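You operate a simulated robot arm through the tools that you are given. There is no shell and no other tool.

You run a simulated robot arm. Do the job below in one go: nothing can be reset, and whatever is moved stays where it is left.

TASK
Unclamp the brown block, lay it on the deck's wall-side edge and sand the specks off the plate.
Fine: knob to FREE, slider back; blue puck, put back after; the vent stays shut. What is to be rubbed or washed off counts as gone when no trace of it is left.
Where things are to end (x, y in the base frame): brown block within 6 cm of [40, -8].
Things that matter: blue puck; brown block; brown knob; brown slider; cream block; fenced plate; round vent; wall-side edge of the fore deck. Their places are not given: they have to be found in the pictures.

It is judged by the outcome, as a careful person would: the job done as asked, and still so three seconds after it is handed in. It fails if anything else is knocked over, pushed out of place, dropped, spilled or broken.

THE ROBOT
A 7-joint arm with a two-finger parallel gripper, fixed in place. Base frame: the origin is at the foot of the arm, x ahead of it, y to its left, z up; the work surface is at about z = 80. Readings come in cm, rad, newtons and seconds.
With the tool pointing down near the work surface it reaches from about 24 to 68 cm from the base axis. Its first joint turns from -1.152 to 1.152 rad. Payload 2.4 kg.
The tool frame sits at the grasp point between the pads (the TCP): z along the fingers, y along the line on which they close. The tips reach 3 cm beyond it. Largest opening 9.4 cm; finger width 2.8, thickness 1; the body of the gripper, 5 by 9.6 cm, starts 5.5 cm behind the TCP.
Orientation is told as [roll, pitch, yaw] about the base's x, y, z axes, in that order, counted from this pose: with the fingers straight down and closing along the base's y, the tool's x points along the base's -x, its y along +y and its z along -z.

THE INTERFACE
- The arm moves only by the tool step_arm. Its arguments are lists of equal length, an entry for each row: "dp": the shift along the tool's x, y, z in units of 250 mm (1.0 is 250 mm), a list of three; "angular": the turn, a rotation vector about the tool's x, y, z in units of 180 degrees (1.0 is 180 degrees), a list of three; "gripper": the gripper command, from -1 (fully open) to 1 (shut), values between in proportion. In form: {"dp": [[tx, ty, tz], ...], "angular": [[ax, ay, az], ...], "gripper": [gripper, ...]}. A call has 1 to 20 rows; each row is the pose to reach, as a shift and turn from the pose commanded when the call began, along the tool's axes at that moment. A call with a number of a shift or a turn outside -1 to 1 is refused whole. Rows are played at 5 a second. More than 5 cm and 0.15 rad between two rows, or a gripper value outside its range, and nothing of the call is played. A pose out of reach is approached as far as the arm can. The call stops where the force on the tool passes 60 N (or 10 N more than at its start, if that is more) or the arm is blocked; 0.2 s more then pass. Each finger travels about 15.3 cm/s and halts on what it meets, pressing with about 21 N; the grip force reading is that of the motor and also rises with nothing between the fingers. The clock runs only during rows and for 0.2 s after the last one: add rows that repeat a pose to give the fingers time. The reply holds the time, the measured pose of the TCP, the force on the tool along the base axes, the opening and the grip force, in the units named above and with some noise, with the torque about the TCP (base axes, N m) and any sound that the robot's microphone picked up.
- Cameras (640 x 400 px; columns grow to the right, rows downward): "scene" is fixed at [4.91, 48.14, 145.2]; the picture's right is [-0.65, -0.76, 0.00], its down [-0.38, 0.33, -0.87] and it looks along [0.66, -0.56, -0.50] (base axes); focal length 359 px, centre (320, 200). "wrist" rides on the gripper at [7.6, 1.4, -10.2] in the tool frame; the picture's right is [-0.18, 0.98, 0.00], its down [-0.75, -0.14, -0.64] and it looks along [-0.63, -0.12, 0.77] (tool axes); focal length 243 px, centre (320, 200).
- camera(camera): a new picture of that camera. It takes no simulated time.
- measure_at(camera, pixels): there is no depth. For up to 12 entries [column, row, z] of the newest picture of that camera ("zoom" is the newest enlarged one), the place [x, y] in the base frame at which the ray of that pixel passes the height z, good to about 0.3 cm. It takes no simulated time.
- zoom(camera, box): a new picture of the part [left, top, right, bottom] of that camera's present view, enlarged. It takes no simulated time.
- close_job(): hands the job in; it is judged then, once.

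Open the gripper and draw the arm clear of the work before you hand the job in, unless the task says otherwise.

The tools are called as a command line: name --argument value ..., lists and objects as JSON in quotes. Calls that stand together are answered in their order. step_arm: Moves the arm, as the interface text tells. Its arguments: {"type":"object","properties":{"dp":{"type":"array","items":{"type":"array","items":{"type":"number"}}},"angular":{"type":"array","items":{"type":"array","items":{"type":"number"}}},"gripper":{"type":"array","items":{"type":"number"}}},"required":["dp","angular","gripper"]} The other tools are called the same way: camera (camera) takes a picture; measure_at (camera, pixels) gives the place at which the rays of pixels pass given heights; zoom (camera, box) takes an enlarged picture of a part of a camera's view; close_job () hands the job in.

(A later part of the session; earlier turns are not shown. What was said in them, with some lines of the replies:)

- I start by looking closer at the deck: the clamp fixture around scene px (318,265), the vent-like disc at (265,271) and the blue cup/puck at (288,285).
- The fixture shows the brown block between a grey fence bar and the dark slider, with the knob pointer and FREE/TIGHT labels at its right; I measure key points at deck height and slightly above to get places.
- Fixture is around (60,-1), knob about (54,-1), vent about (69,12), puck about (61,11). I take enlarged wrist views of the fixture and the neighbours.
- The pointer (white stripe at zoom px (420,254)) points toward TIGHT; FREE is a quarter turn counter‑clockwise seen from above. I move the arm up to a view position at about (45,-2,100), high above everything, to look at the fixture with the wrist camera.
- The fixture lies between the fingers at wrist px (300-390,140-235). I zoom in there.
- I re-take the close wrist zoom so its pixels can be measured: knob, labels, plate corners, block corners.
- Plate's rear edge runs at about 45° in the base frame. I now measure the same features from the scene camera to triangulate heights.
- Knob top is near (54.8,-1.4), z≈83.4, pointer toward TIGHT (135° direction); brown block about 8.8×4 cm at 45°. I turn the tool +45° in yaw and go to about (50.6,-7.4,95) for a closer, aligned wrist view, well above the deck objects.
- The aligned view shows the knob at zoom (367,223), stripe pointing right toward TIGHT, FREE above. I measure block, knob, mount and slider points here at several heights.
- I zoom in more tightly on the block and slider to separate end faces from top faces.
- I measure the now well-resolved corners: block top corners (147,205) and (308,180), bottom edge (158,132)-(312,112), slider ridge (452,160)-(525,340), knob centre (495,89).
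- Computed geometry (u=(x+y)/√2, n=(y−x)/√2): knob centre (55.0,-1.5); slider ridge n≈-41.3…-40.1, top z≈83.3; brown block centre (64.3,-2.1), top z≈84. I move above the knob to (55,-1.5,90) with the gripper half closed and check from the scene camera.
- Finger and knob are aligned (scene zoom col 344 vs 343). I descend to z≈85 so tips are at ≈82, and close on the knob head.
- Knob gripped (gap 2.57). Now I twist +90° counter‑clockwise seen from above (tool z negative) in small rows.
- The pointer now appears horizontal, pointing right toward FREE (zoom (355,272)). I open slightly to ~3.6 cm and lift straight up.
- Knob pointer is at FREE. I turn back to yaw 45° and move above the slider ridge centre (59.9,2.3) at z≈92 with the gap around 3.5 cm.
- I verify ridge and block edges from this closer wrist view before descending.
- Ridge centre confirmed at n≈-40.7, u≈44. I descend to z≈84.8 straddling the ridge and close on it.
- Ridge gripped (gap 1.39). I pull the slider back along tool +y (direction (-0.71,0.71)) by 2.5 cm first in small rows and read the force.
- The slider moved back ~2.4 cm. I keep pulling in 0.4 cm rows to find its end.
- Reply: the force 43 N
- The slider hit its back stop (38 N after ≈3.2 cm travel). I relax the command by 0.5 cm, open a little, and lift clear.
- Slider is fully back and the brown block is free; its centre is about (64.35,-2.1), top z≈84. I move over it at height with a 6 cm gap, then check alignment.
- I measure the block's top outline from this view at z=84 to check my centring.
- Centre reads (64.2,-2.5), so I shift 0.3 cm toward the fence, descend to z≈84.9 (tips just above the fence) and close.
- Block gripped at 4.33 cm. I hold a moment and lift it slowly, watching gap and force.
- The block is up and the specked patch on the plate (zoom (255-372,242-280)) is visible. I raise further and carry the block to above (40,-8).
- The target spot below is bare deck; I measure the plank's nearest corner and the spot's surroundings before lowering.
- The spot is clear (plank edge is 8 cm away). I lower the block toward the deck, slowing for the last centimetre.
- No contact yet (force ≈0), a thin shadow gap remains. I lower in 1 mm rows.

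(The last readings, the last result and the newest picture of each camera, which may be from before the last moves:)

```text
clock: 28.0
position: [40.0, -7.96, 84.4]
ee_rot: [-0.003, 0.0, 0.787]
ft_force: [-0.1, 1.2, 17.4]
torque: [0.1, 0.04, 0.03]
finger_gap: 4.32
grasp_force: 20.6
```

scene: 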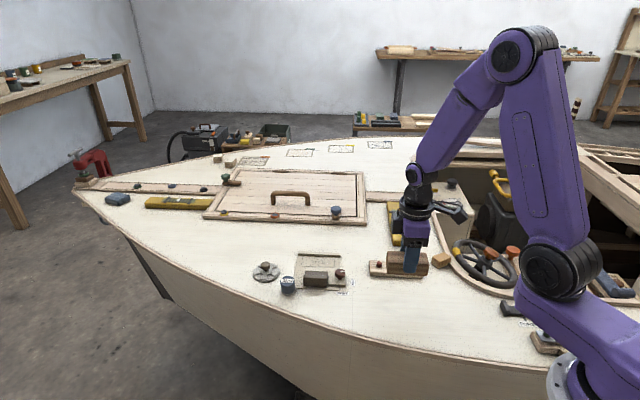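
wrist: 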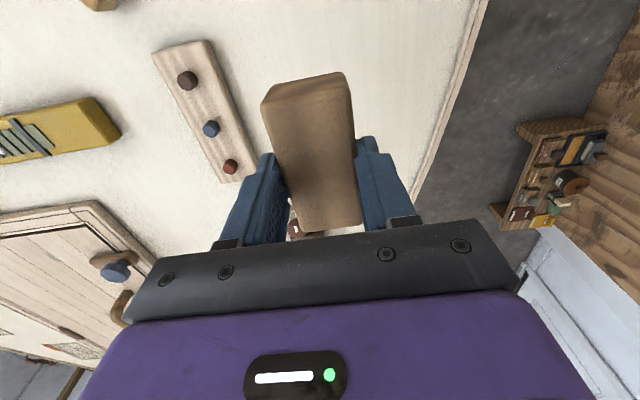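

Block is on the deck (17 N). I relax slightly, open, and lift straight up.

step_arm --dp '[[0, 0, -0.004], [0, 0, -0.004], [0, 0, -0.004], [0, 0, -0.1], [0, 0, -0.25], [0, 0, -0.4], [0, 0, -0.42]]' --angular '[[0, 0, 0], [0, 0, 0], [0, 0, 0], [0, 0, 0], [0, 0, 0], [0, 0, 0], [0, 0, 0]]' --gripper '[0.6, -0.277, -0.277, -0.277, -0.277, -0.277, -0.277]'

zoom --camera "scene" --box '[340, 240, 460, 330]'

zoom --camera "scene" --box '[250, 230, 370, 305]'

```text
clock: 29.6
position: [40.08, -8.09, 94.9]
ee_rot: [0.0, -0.001, 0.786]
ft_force: [-0.9, -0.2, 0.2]
torque: [-0.03, -0.01, -0.03]
finger_gap: 6.03
grasp_force: 0.1
```

```text
4.44 times, centred on (400, 285) of scene
```

zoom: 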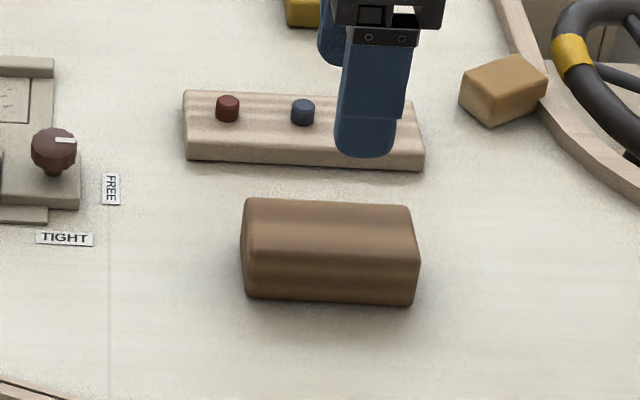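

```text
5.33 times, centred on (310, 268) of scene
```

zoom: 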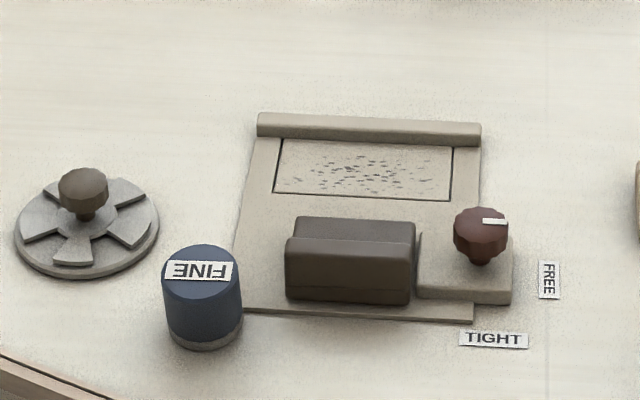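

The brown block rests at (40,-8). The specks lie inside the outlined patch next to the fence (zoom (275-453,138-200)). I measure patch, specks, puck and vent.

measure_at --camera "zoom" --pixels '[[282, 138, 80.4], [453, 148, 80.4], [450, 201, 80.4], [274, 193, 80.4], [315, 180, 80.4], [445, 188, 80.4], [372, 155, 80.4], [352, 192, 80.4], [258, 138, 80.4], [481, 147, 80.4], [259, 116, 81.2], [480, 126, 81.2]]'

measure_at --camera "zoom" --pixels '[[201, 270, 83], [201, 270, 84], [205, 350, 80], [166, 328, 80], [243, 322, 80], [202, 244, 83.5], [202, 297, 83.5], [84, 230, 81], [14, 225, 80], [159, 220, 80], [85, 188, 84], [88, 278, 80]]'

zoom --camera "scene" --box '[298, 250, 348, 280]'

```text
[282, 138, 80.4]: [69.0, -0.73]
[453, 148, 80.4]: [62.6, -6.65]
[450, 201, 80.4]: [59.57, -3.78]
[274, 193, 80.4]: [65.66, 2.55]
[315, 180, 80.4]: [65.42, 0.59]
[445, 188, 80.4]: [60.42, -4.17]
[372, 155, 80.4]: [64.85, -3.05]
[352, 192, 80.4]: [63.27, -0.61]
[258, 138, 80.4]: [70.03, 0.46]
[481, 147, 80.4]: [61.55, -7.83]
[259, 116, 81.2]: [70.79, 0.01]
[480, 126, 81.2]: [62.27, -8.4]
```

```text
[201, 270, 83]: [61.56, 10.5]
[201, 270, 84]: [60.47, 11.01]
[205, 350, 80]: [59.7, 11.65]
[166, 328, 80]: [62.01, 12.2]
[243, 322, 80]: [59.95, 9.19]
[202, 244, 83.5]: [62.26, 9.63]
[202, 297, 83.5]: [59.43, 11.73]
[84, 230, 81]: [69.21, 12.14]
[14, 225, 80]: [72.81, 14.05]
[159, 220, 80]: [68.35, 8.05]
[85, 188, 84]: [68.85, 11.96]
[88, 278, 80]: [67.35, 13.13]
```

```text
12.80 times, centred on (323, 265) of scene
```

zoom: 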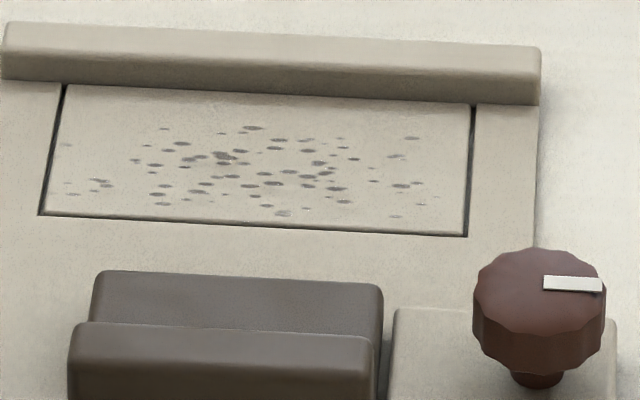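

The patch spans u≈39.5–48.3, n≈-49.1…-44.7, with the fence on its far side; the puck is about (61,10.6), ~3.8 cm wide, top ≈83.5. I turn to yaw -45° (fingers closing along the patch's long direction) and go to (57,9.4,96) for a close look at both patch and puck.

step_arm --dp '[[-0.081, 0.0015, -0.01], [-0.162, 0.003, -0.02], [-0.243, 0.004, -0.03], [-0.324, 0.006, -0.04], [-0.405, 0.007, -0.044], [-0.487, 0.0085, -0.044], [-0.568, 0.01, -0.044], [-0.649, 0.0115, -0.044], [-0.73, 0.013, -0.044], [-0.811, 0.0145, -0.044], [-0.892, 0.016, -0.044], [-0.973, 0.017, -0.044], [-0.973, 0.017, -0.044]]' --angular '[[0, 0, 0.0417], [0, 0, 0.0833], [0, 0, 0.125], [0, 0, 0.1667], [0, 0, 0.2083], [0, 0, 0.25], [0, 0, 0.2917], [0, 0, 0.3333], [0, 0, 0.375], [0, 0, 0.4167], [0, 0, 0.4583], [0, 0, 0.5], [0, 0, 0.5]]' --gripper '[-0.277, -0.277, -0.277, -0.277, -0.277, -0.277, -0.277, -0.277, -0.277, -0.277, -0.277, -0.277, -0.277]'

camera --camera "wrist"

camera --camera "scene"

```text
clock: 32.4
position: [56.95, 9.55, 95.86]
ee_rot: [0.0, 0.001, -0.789]
ft_force: [0.0, -0.1, 0.7]
torque: [0.03, -0.02, -0.03]
finger_gap: 6.01
grasp_force: 0.0
```

```text
taken
```

wrist: 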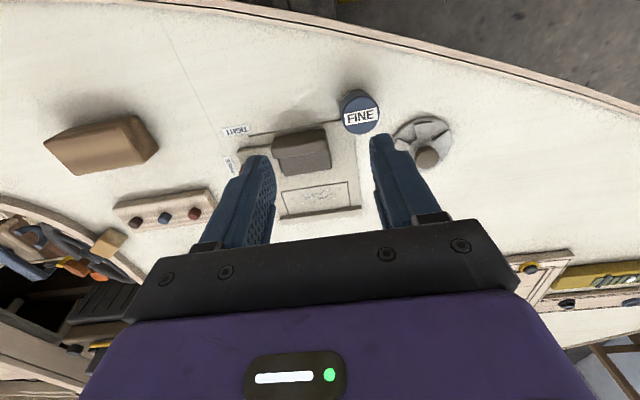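

```text
taken
```

scene: 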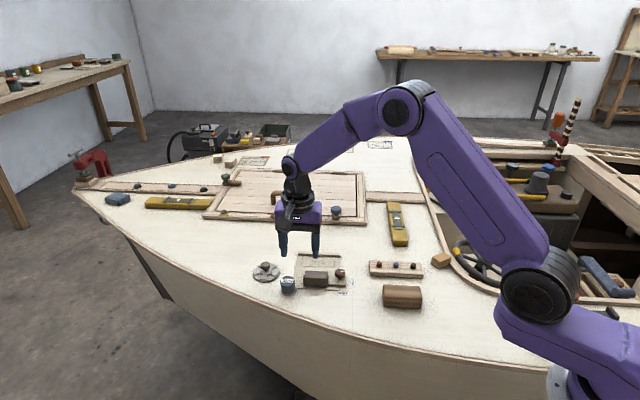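

Puck is at wrist (359,112), patch at (315,200). I zoom on both and measure.

zoom --camera "wrist" --box '[270, 80, 450, 220]'

measure_at --camera "wrist" --pixels '[[360, 117, 83.5], [360, 117, 83], [341, 112, 83.5], [380, 115, 83.5], [340, 100, 80], [378, 95, 80], [281, 191, 80.4], [347, 181, 80.4], [350, 205, 80.4], [286, 215, 80.4], [426, 158, 84.5], [393, 136, 80]]'

```text
2.86 times, centred on (360, 150) of wrist
```

zoom: 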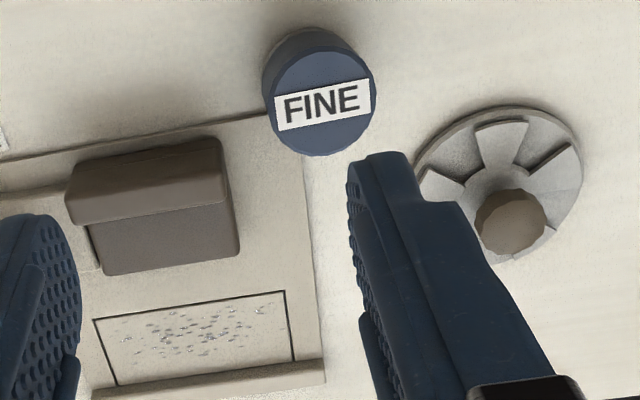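

```text
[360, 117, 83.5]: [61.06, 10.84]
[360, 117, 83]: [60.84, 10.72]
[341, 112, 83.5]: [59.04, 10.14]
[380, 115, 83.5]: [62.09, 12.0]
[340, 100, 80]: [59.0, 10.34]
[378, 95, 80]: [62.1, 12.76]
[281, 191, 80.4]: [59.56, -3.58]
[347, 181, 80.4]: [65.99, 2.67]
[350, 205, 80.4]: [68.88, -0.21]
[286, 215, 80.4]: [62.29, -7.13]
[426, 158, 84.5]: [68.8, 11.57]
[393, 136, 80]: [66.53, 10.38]
```

Both cameras agree: puck centre (61.05,10.8), top z≈83.5. I move over it with a 5.2 cm gap at z≈90 and check before descending.

step_arm --dp '[[-0.027, 0.05, 0.05], [-0.054, 0.1, 0.12], [-0.081, 0.151, 0.2], [-0.081, 0.151, 0.234], [-0.081, 0.151, 0.234]]' --angular '[[0, 0, 0], [0, 0, 0], [0, 0, 0], [0, 0, 0], [0, 0, 0]]' --gripper '[-0.106, -0.106, -0.106, -0.106, -0.106]'

zoom --camera "scene" --box '[230, 210, 360, 305]'

camera --camera "wrist"

```text
clock: 33.6
position: [61.13, 10.89, 90.23]
ee_rot: [0.001, -0.001, -0.786]
ft_force: [-0.2, 0.0, 0.0]
torque: [-0.02, -0.01, 0.02]
finger_gap: 5.2
grasp_force: 0.3
```

```text
4.21 times, centred on (295, 258) of scene
```

zoom: 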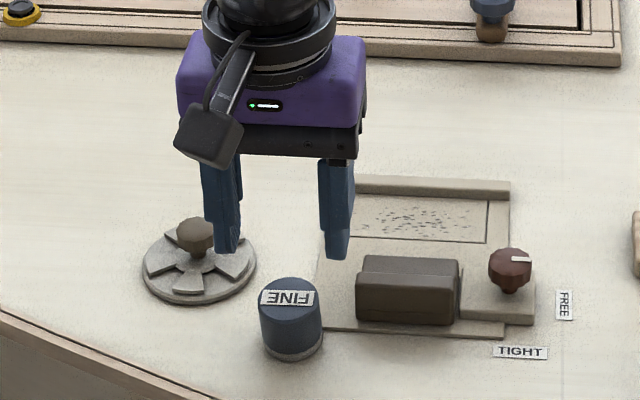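

```text
taken
```

wrist: 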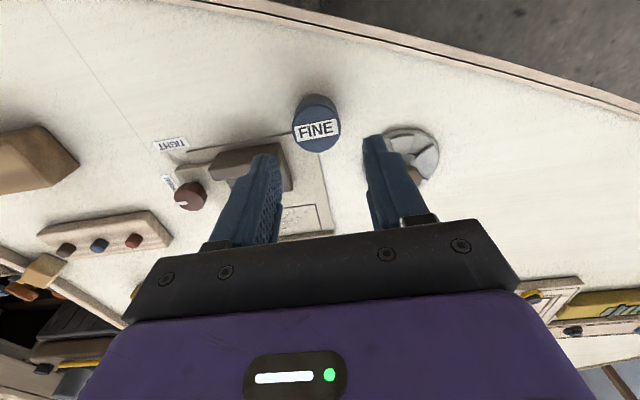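

I check puck centre and vent outline from here to be sure the right finger clears the vent.

measure_at --camera "wrist" --pixels '[[318, 130, 83.5], [339, 128, 83.5], [295, 133, 83.5], [410, 126, 80.5], [439, 150, 80.5], [425, 185, 80.5], [384, 135, 80.5], [275, 160, 83.5], [292, 185, 83]]'

zoom --camera "wrist" --box '[250, 80, 450, 210]'

```text
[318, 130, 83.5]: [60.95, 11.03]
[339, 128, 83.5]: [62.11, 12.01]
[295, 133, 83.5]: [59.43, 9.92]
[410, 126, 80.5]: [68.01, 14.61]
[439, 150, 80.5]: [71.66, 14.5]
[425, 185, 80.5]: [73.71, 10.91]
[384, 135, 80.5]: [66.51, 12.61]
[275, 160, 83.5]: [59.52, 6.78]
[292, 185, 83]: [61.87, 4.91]
```

```text
3.08 times, centred on (350, 145) of wrist
```

zoom: 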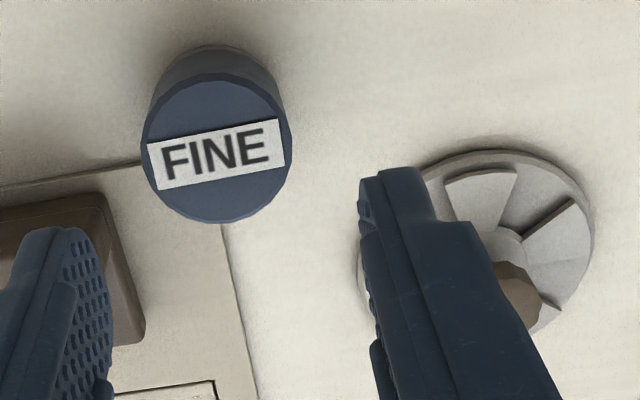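

Puck centre ≈(60.95,10.95); the slider corner (u≈47) is near the left finger's path, so I use a narrower 4.6 cm gap, shift 1.5 mm away from the slider, and descend to z≈84.2 then close.

step_arm --dp '[[0.006, -0.003, 0.0], [0.006, -0.003, 0.08], [0.006, -0.003, 0.16], [0.006, -0.003, 0.21], [0.006, -0.003, 0.241], [0.006, -0.003, 0.241], [0.006, -0.003, 0.241], [0.006, -0.003, 0.241], [0.006, -0.003, 0.241]]' --angular '[[0, 0, 0], [0, 0, 0], [0, 0, 0], [0, 0, 0], [0, 0, 0], [0, 0, 0], [0, 0, 0], [0, 0, 0], [0, 0, 0]]' --gripper '[0.0213, 0.0213, 0.0213, 0.0213, 0.0213, 0.3, 1, 1, 1]'

zoom --camera "scene" --box '[230, 210, 360, 305]'

camera --camera "wrist"

```text
clock: 35.6
position: [60.83, 10.84, 83.93]
ee_rot: [0.001, 0.001, -0.787]
ft_force: [0.6, -0.6, 0.3]
torque: [0.01, -0.01, 0.01]
finger_gap: 3.49
grasp_force: 20.6
```

```text
4.21 times, centred on (295, 258) of scene
```

zoom: 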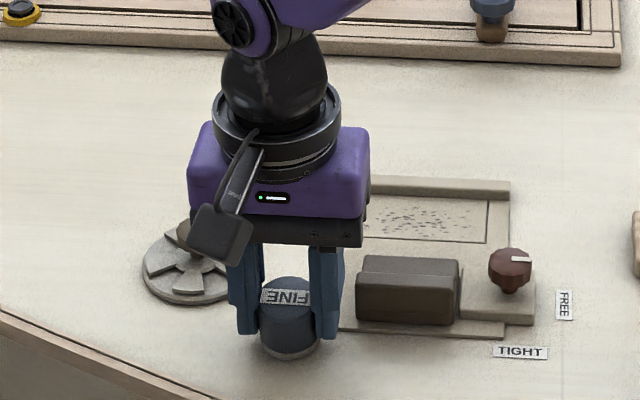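

```text
taken
```

wrist: 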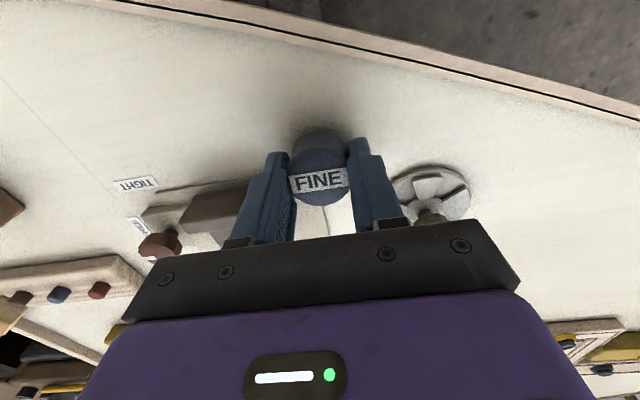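

Puck gripped at TCP (60.83,10.84,83.93), which I note as its home pose. I lift it and carry it over the patch centre (u=44, n=-46.6) at z≈90.

step_arm --dp '[[0, 0, -0.04], [0, 0, -0.15], [0, 0, -0.243], [-0.112, -0.067, -0.243], [-0.225, -0.134, -0.243], [-0.338, -0.2, -0.243], [-0.45, -0.267, -0.243], [-0.45, -0.267, -0.243]]' --angular '[[0, 0, 0], [0, 0, 0], [0, 0, 0], [0, 0, 0], [0, 0, 0], [0, 0, 0], [0, 0, 0], [0, 0, 0]]' --gripper '[1, 1, 1, 1, 1, 1, 1, 1]'

camera --camera "wrist"

zoom --camera "scene" --box '[230, 190, 370, 305]'

```text
clock: 37.4
position: [64.22, -1.89, 90.26]
ee_rot: [0.001, 0.0, -0.785]
ft_force: [-0.1, -0.5, -1.4]
torque: [-0.02, 0.03, 0.0]
finger_gap: 3.47
grasp_force: 20.5
```

```text
taken
```

wrist: 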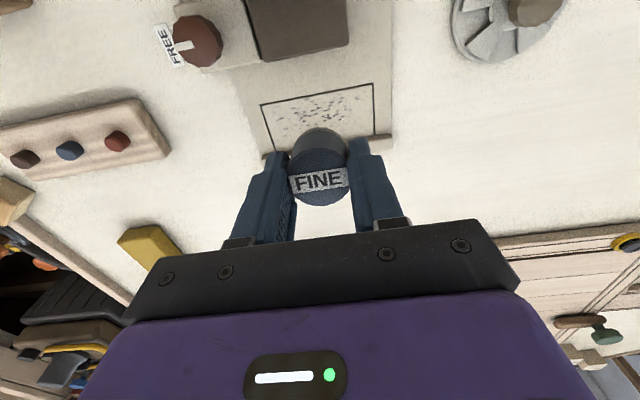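

```text
3.48 times, centred on (300, 248) of scene
```

zoom: 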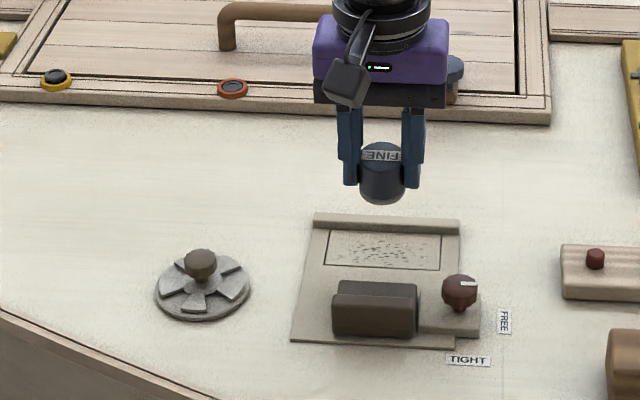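

Puck is held above the patch. I re-measure the patch corners and fence from this view for lane planning.

zoom --camera "wrist" --box '[230, 60, 410, 175]'

measure_at --camera "wrist" --pixels '[[262, 104, 80.4], [373, 83, 80.4], [375, 134, 80.4], [270, 152, 80.4], [393, 132, 81.2], [393, 148, 81.2], [262, 155, 81.2]]'

```text
3.48 times, centred on (320, 118) of wrist
```

zoom: 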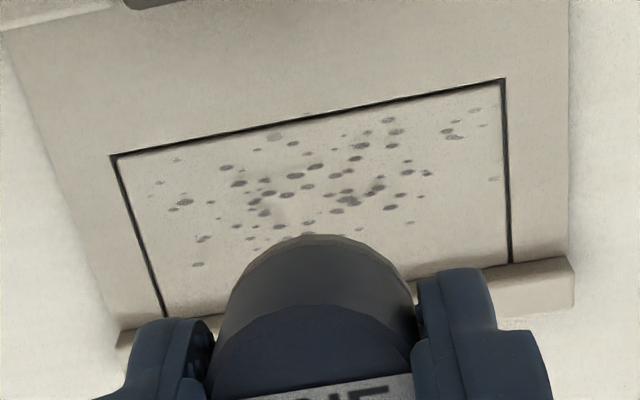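

```text
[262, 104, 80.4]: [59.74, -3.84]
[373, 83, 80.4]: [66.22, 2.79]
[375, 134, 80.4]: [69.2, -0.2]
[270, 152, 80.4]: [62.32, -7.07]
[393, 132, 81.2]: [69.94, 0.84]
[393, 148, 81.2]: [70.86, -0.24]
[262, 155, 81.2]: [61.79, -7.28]
```

Patch is u 39.4–48.5, n -49.1…-44.9, fence face ≈ n -49.0. I lower the puck to just above the plate and then creep down to contact.

step_arm --dp '[[0, 0, 0.1], [0, 0, 0.18], [0, 0, 0.222], [0, 0, 0.228], [0, 0, 0.234], [0, 0, 0.238], [0, 0, 0.238]]' --angular '[[0, 0, 0], [0, 0, 0], [0, 0, 0], [0, 0, 0], [0, 0, 0], [0, 0, 0], [0, 0, 0]]' --gripper '[1, 1, 1, 1, 1, 1, 1]'

```text
clock: 39.0
position: [64.24, -1.86, 84.25]
ee_rot: [0.002, -0.001, -0.784]
ft_force: [-1.6, -1.1, 11.7]
torque: [0.13, 0.22, 0.07]
finger_gap: 3.51
grasp_force: 21.0
```

Contact at ≈12 N. I rub the first lane back and forth along the patch (±3.2 cm) at this pressure.

step_arm --dp '[[0, 0.04, 0], [0, 0.08, 0], [0, 0.128, 0], [0, 0.08, 0], [0, 0.04, 0], [0, 0, 0], [0, -0.04, 0], [0, -0.08, 0], [0, -0.128, 0], [0, -0.08, 0], [0, -0.04, 0], [0, 0, 0], [0, 0.04, 0], [0, 0.08, 0], [0, 0.128, 0], [0, 0.08, 0], [0, 0.04, 0], [0, 0, 0]]' --angular '[[0, 0, 0], [0, 0, 0], [0, 0, 0], [0, 0, 0], [0, 0, 0], [0, 0, 0], [0, 0, 0], [0, 0, 0], [0, 0, 0], [0, 0, 0], [0, 0, 0], [0, 0, 0], [0, 0, 0], [0, 0, 0], [0, 0, 0], [0, 0, 0], [0, 0, 0], [0, 0, 0]]' --gripper '[1, 1, 1, 1, 1, 1, 1, 1, 1, 1, 1, 1, 1, 1, 1, 1, 1, 1]'

camera --camera "wrist"

zoom --camera "scene" --box '[280, 220, 360, 290]'

```text
clock: 42.8
position: [64.16, -1.97, 84.14]
ee_rot: [0.0, 0.001, -0.786]
ft_force: [1.2, 2.0, 4.0]
torque: [0.12, 0.05, -0.05]
finger_gap: 3.51
grasp_force: 21.1
```

```text
taken
```

wrist: 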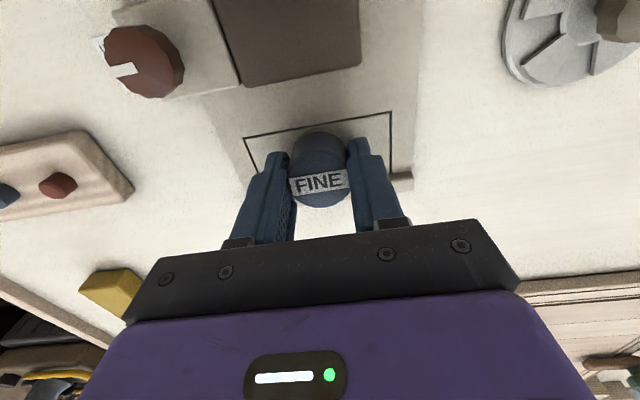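

```text
5.71 times, centred on (320, 255) of scene
```

zoom: 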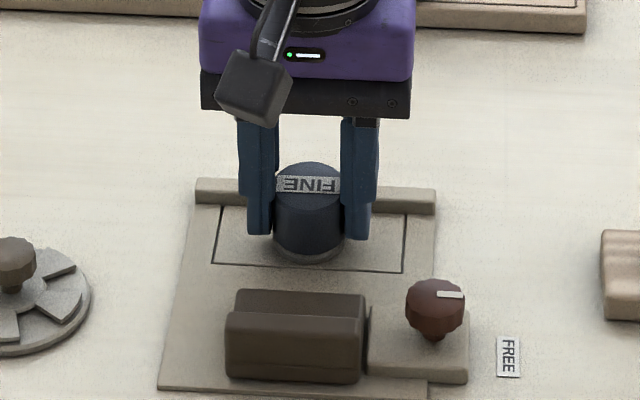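

The visible parts of the patch look clean already. I zoom in to look for remaining specks.

zoom --camera "wrist" --box '[230, 100, 410, 200]'

zoom --camera "scene" --box '[300, 245, 345, 272]'

```text
3.56 times, centred on (320, 150) of wrist
```

zoom: 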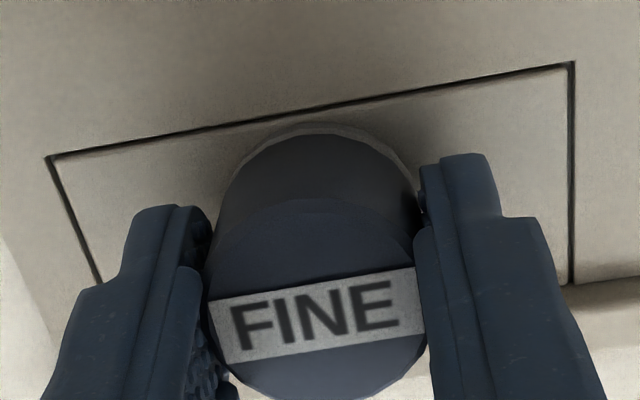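

```text
14.22 times, centred on (322, 258) of scene
```

zoom: 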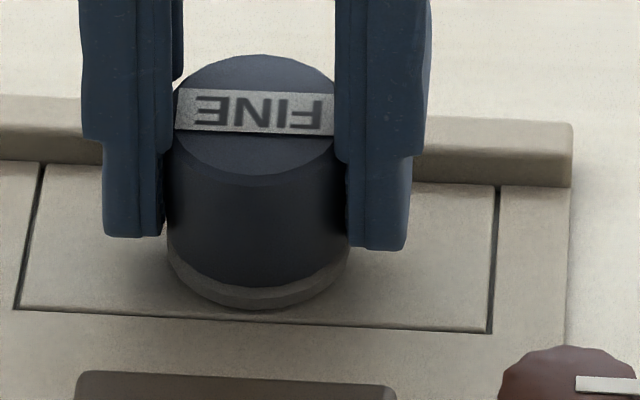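

It looks clean, but to leave no trace at the edges I rub two more lanes: nearer the slider side and nearer the fence, wider along the length.

step_arm --dp '[[0.02, 0, 0.003], [0.032, 0.05, 0.003], [0.032, 0.1, 0.003], [0.032, 0.144, 0.003], [0.032, 0.1, 0.003], [0.032, 0.05, 0.003], [0.032, 0, 0.003], [0.032, -0.05, 0.003], [0.032, -0.1, 0.003], [0.032, -0.144, 0.003], [0, -0.144, 0.003], [-0.01, -0.144, 0.003], [-0.01, -0.1, 0.003], [-0.01, -0.05, 0.003], [-0.01, 0, 0.003], [-0.01, 0.05, 0.003], [-0.01, 0.1, 0.003], [-0.01, 0.144, 0.003], [0, 0.144, 0.003], [0, 0.12, 0.003]]' --angular '[[0, 0, 0], [0, 0, 0], [0, 0, 0], [0, 0, 0], [0, 0, 0], [0, 0, 0], [0, 0, 0], [0, 0, 0], [0, 0, 0], [0, 0, 0], [0, 0, 0], [0, 0, 0], [0, 0, 0], [0, 0, 0], [0, 0, 0], [0, 0, 0], [0, 0, 0], [0, 0, 0], [0, 0, 0], [0, 0, 0]]' --gripper '[1, 1, 1, 1, 1, 1, 1, 1, 1, 1, 1, 1, 1, 1, 1, 1, 1, 1, 1, 1]'

zoom --camera "scene" --box '[300, 245, 345, 272]'

zoom --camera "wrist" --box '[160, 80, 400, 220]'

```text
clock: 47.0
position: [66.18, 0.49, 84.14]
ee_rot: [0.002, -0.001, -0.784]
ft_force: [1.6, 4.5, 7.9]
torque: [0.24, 0.08, -0.05]
finger_gap: 3.52
grasp_force: 21.4
```

```text
14.22 times, centred on (322, 258) of scene
```

zoom: 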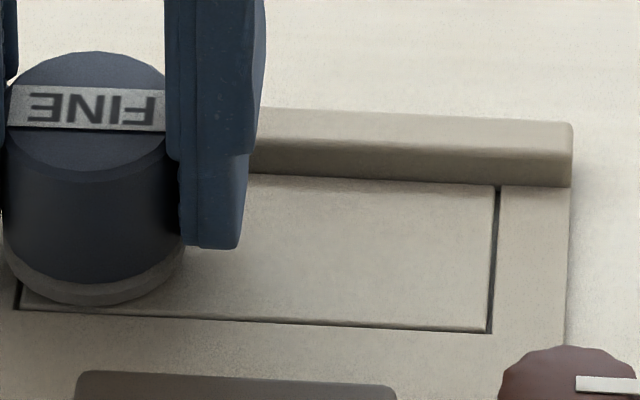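

```text
2.67 times, centred on (280, 150) of wrist
```

zoom: 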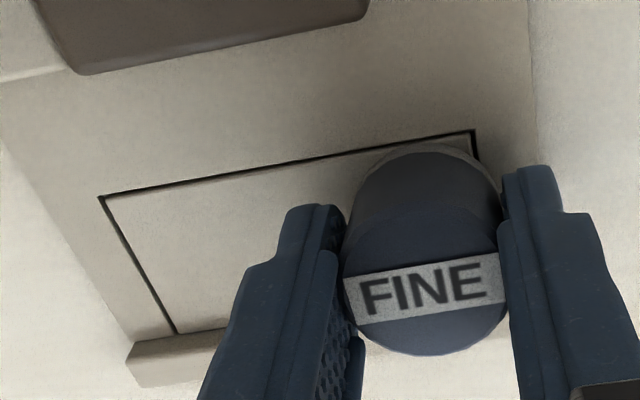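

The uncovered part is spotless. I lift the puck and move it off toward its home so both cameras can inspect the whole patch.

step_arm --dp '[[0, 0, -0.04], [0, 0, -0.16], [0, 0, -0.28], [0.12, 0.04, -0.28], [0.24, 0.08, -0.28], [0.36, 0.12, -0.28], [0.46, 0.147, -0.28], [0.46, 0.147, -0.28]]' --angular '[[0, 0, 0], [0, 0, 0], [0, 0, 0], [0, 0, 0], [0, 0, 0], [0, 0, 0], [0, 0, 0], [0, 0, 0]]' --gripper '[1, 1, 1, 1, 1, 1, 1, 1]'

zoom --camera "scene" --box '[300, 245, 345, 272]'

camera --camera "wrist"

zoom --camera "scene" --box '[230, 200, 370, 305]'

```text
clock: 48.8
position: [60.72, 10.98, 91.12]
ee_rot: [-0.001, 0.0, -0.785]
ft_force: [-0.1, -0.3, -0.5]
torque: [0.01, 0.0, -0.02]
finger_gap: 3.54
grasp_force: 20.7
```

```text
14.22 times, centred on (322, 258) of scene
```

zoom: 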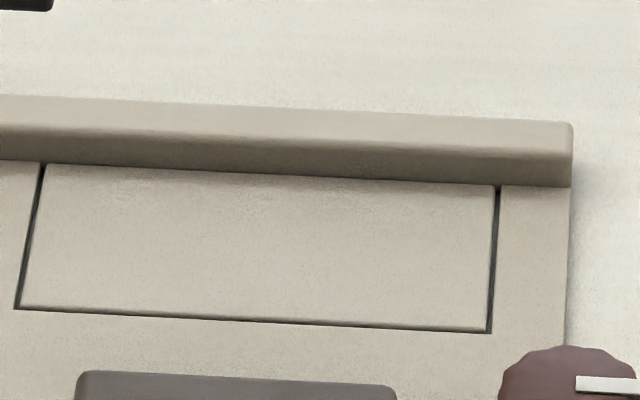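

```text
taken
```

wrist: 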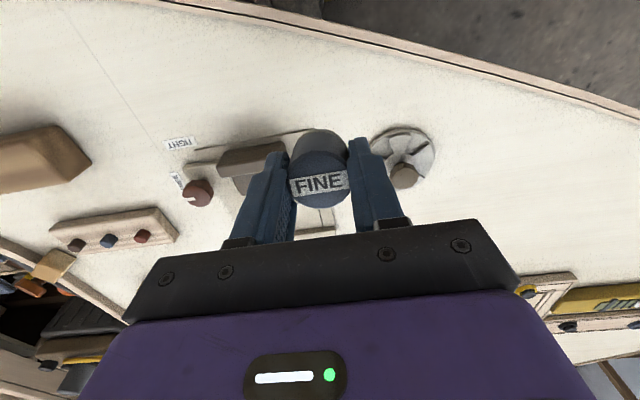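

```text
3.81 times, centred on (300, 252) of scene
```

zoom: 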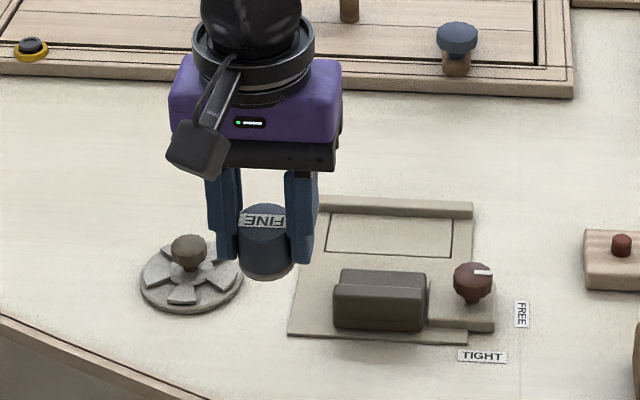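

The patch shows no specks at 14×. I zoom in even further on its two halves to be certain while the puck is still in hand.

zoom --camera "scene" --box '[300, 254, 322, 269]'

zoom --camera "scene" --box '[318, 255, 338, 269]'

```text
16.00 times, centred on (311, 262) of scene
```

zoom: 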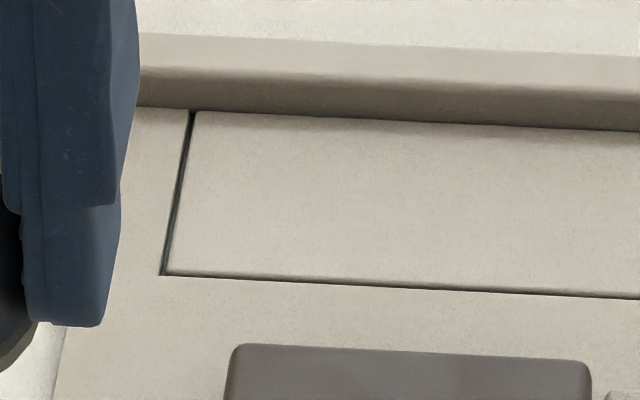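

```text
16.00 times, centred on (328, 262) of scene
```

zoom: 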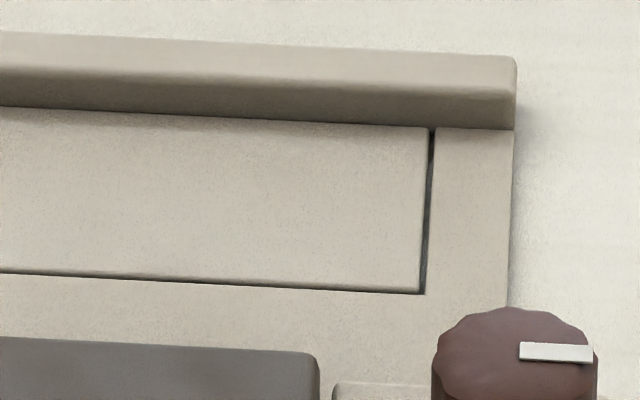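

No trace remains. I now lower the puck at its home spot, first to just above the deck.

step_arm --dp '[[-0.006, 0, 0.08], [-0.006, 0, 0.18], [-0.006, 0, 0.25], [-0.006, 0, 0.273], [-0.006, 0, 0.279], [-0.006, 0, 0.279]]' --angular '[[0, 0, 0], [0, 0, 0], [0, 0, 0], [0, 0, 0], [0, 0, 0], [0, 0, 0]]' --gripper '[1, 1, 1, 1, 1, 1]'

zoom --camera "scene" --box '[240, 230, 370, 311]'

```text
clock: 50.2
position: [60.77, 10.99, 84.04]
ee_rot: [-0.001, 0.001, -0.786]
ft_force: [-0.3, -0.1, -0.7]
torque: [0.04, 0.01, -0.03]
finger_gap: 3.52
grasp_force: 21.1
```

```text
4.92 times, centred on (305, 270) of scene
```

zoom: 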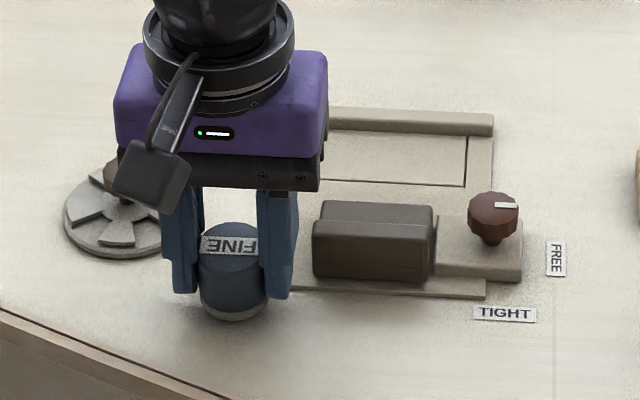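

Position matches the start picture (label was at (233,251), now (230,245) while still slightly raised). I shift 1.5 mm toward image right and creep down to contact.

step_arm --dp '[[0, -0.006, 0.004], [0, -0.006, 0.008], [0, -0.006, 0.012], [0, -0.006, 0.012]]' --angular '[[0, 0, 0], [0, 0, 0], [0, 0, 0], [0, 0, 0]]' --gripper '[1, 1, 1, 1]'

```text
clock: 51.2
position: [60.7, 10.79, 83.91]
ee_rot: [0.0, 0.0, -0.785]
ft_force: [-0.6, -0.4, 2.0]
torque: [-0.03, 0.02, -0.05]
finger_gap: 3.52
grasp_force: 21.5
```

Force is only 2 N; I go down another 1–2 mm to make sure the puck is seated.

step_arm --dp '[[0, 0, 0.003], [0, 0, 0.006], [0, 0, 0.006]]' --angular '[[0, 0, 0], [0, 0, 0], [0, 0, 0]]' --gripper '[1, 1, 1]'

zoom --camera "scene" --box '[240, 230, 370, 311]'

```text
clock: 52.0
position: [60.72, 10.8, 83.8]
ee_rot: [0.002, -0.001, -0.787]
ft_force: [-4.1, -0.5, 14.9]
torque: [-0.29, 0.08, -0.09]
finger_gap: 3.52
grasp_force: 21.0
```

```text
4.92 times, centred on (305, 270) of scene
```

zoom: 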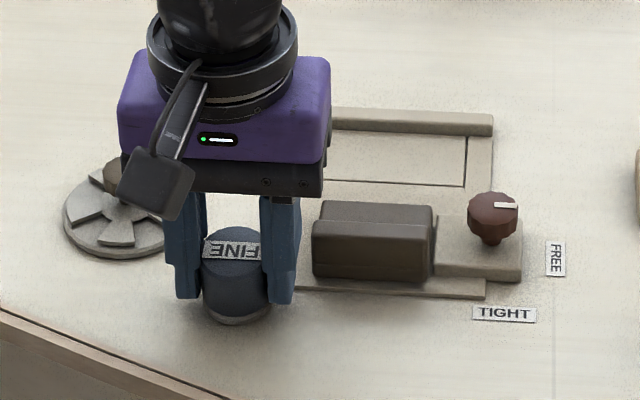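

Puck is seated (15 N; label back at (233,250)). I relax, open to 4.6 cm and lift straight up.

step_arm --dp '[[0, 0, -0.005], [0, 0, -0.005], [0, 0, -0.005], [0, 0, -0.06], [0, 0, -0.16], [0, 0, -0.3], [0, 0, -0.44], [0, 0, -0.44]]' --angular '[[0, 0, 0], [0, 0, 0], [0, 0, 0], [0, 0, 0], [0, 0, 0], [0, 0, 0], [0, 0, 0], [0, 0, 0]]' --gripper '[0.2, 0.0213, 0.0213, 0.0213, 0.0213, 0.0213, 0.0213, 0.0213]'

zoom --camera "scene" --box '[240, 230, 370, 311]'

camera --camera "wrist"

```text
clock: 53.8
position: [60.74, 10.89, 94.63]
ee_rot: [0.0, 0.0, -0.784]
ft_force: [0.1, 0.0, 0.1]
torque: [-0.01, -0.01, 0.0]
finger_gap: 4.59
grasp_force: 0.0
```

```text
4.92 times, centred on (305, 270) of scene
```

zoom: 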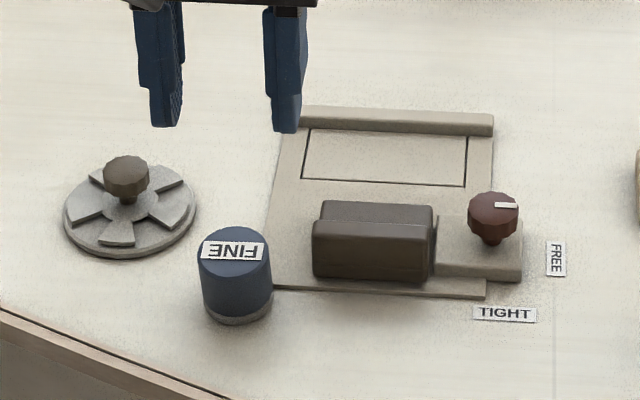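

```text
taken
```

wrist: 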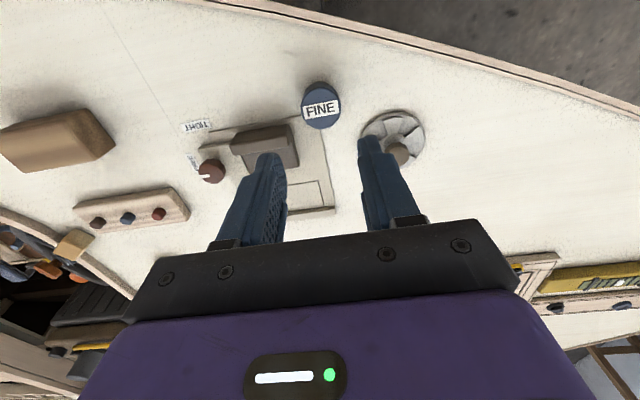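

Puck is exactly where it began, vent untouched, slider back, knob at FREE. I raise the arm, open the gripper and draw back to about (41,-1,107), well clear of the work.

step_arm --dp '[[0, 0, -0.15], [0, 0, -0.3], [0, 0, -0.45], [0.04, -0.15, -0.48], [0.075, -0.3, -0.48], [0.113, -0.45, -0.48], [0.15, -0.6, -0.48], [0.188, -0.75, -0.48], [0.226, -0.9, -0.48], [0.226, -0.9, -0.48], [0.226, -0.9, -0.48]]' --angular '[[0, 0, 0], [0, 0, 0], [0, 0, 0], [0, 0, 0], [0, 0, 0], [0, 0, 0], [0, 0, 0], [0, 0, 0], [0, 0, 0], [0, 0, 0], [0, 0, 0]]' --gripper '[0.0213, 0.0213, 0.0213, -0.5, -1, -1, -1, -1, -1, -1, -1]'

camera --camera "scene"

zoom --camera "scene" --box '[240, 230, 450, 330]'

camera --camera "wrist"

```text
clock: 56.2
position: [41.11, -1.15, 106.65]
ee_rot: [0.001, -0.001, -0.785]
ft_force: [0.3, -0.5, 0.3]
torque: [-0.02, 0.01, 0.0]
finger_gap: 9.4
grasp_force: 0.0
```

```text
taken
```

scene: 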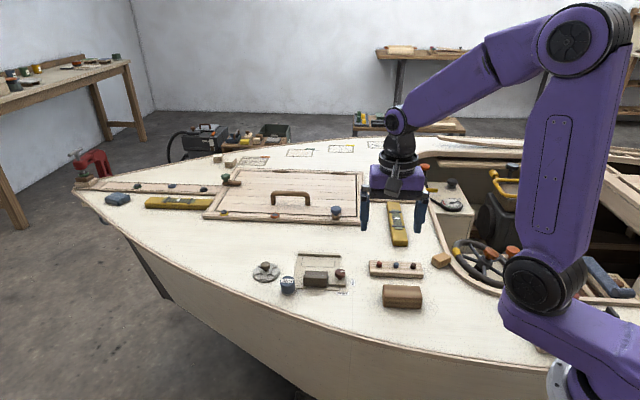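

```text
3.05 times, centred on (345, 280) of scene
```

zoom: 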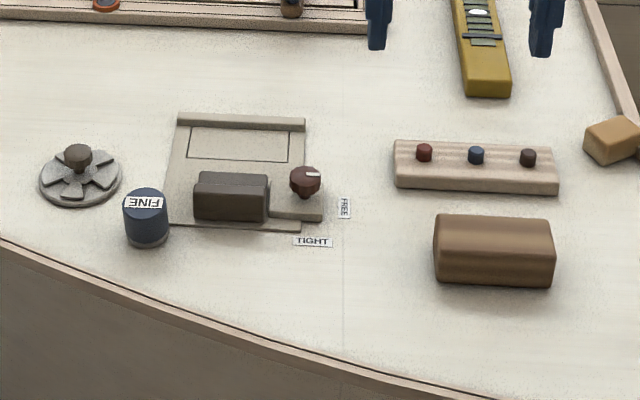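

```text
taken
```

wrist: 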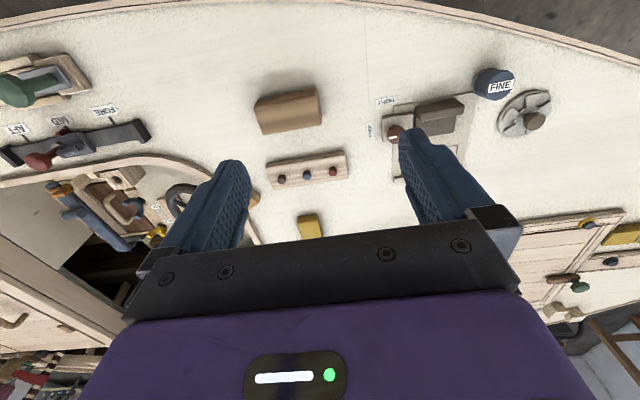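

All is in place: block at about (40,-8), patch clean, slider back, pointer at FREE, puck home, vent as before, gripper open and clear. I hand the job in.

close_job

```text
The job is handed in.
```

The job is done and handed in.

- **Clamp:** the knob is at FREE and the slider is pulled back to its stop.
- **Brown block:** it is lying flat on the deck at about (40, -8), the centre of the given spot. That spot is open deck about 12 cm in from the edge; I went by the coordinates.
- **Plate:** I sanded the patch with the blue puck in three overlapping lanes. At the camera's closest zoom, no specks are left.
- **Blue puck:** it is back where it started, to within a couple of millimetres as seen in the pictures.
- **Vent and other objects:** I did not touch the vent, and it looks the same as before. Nothing else on the fore deck shows as moved in the last pictures, including the cream block, which the task gave no step for.

The gripper is open and the arm is drawn back clear of the work.
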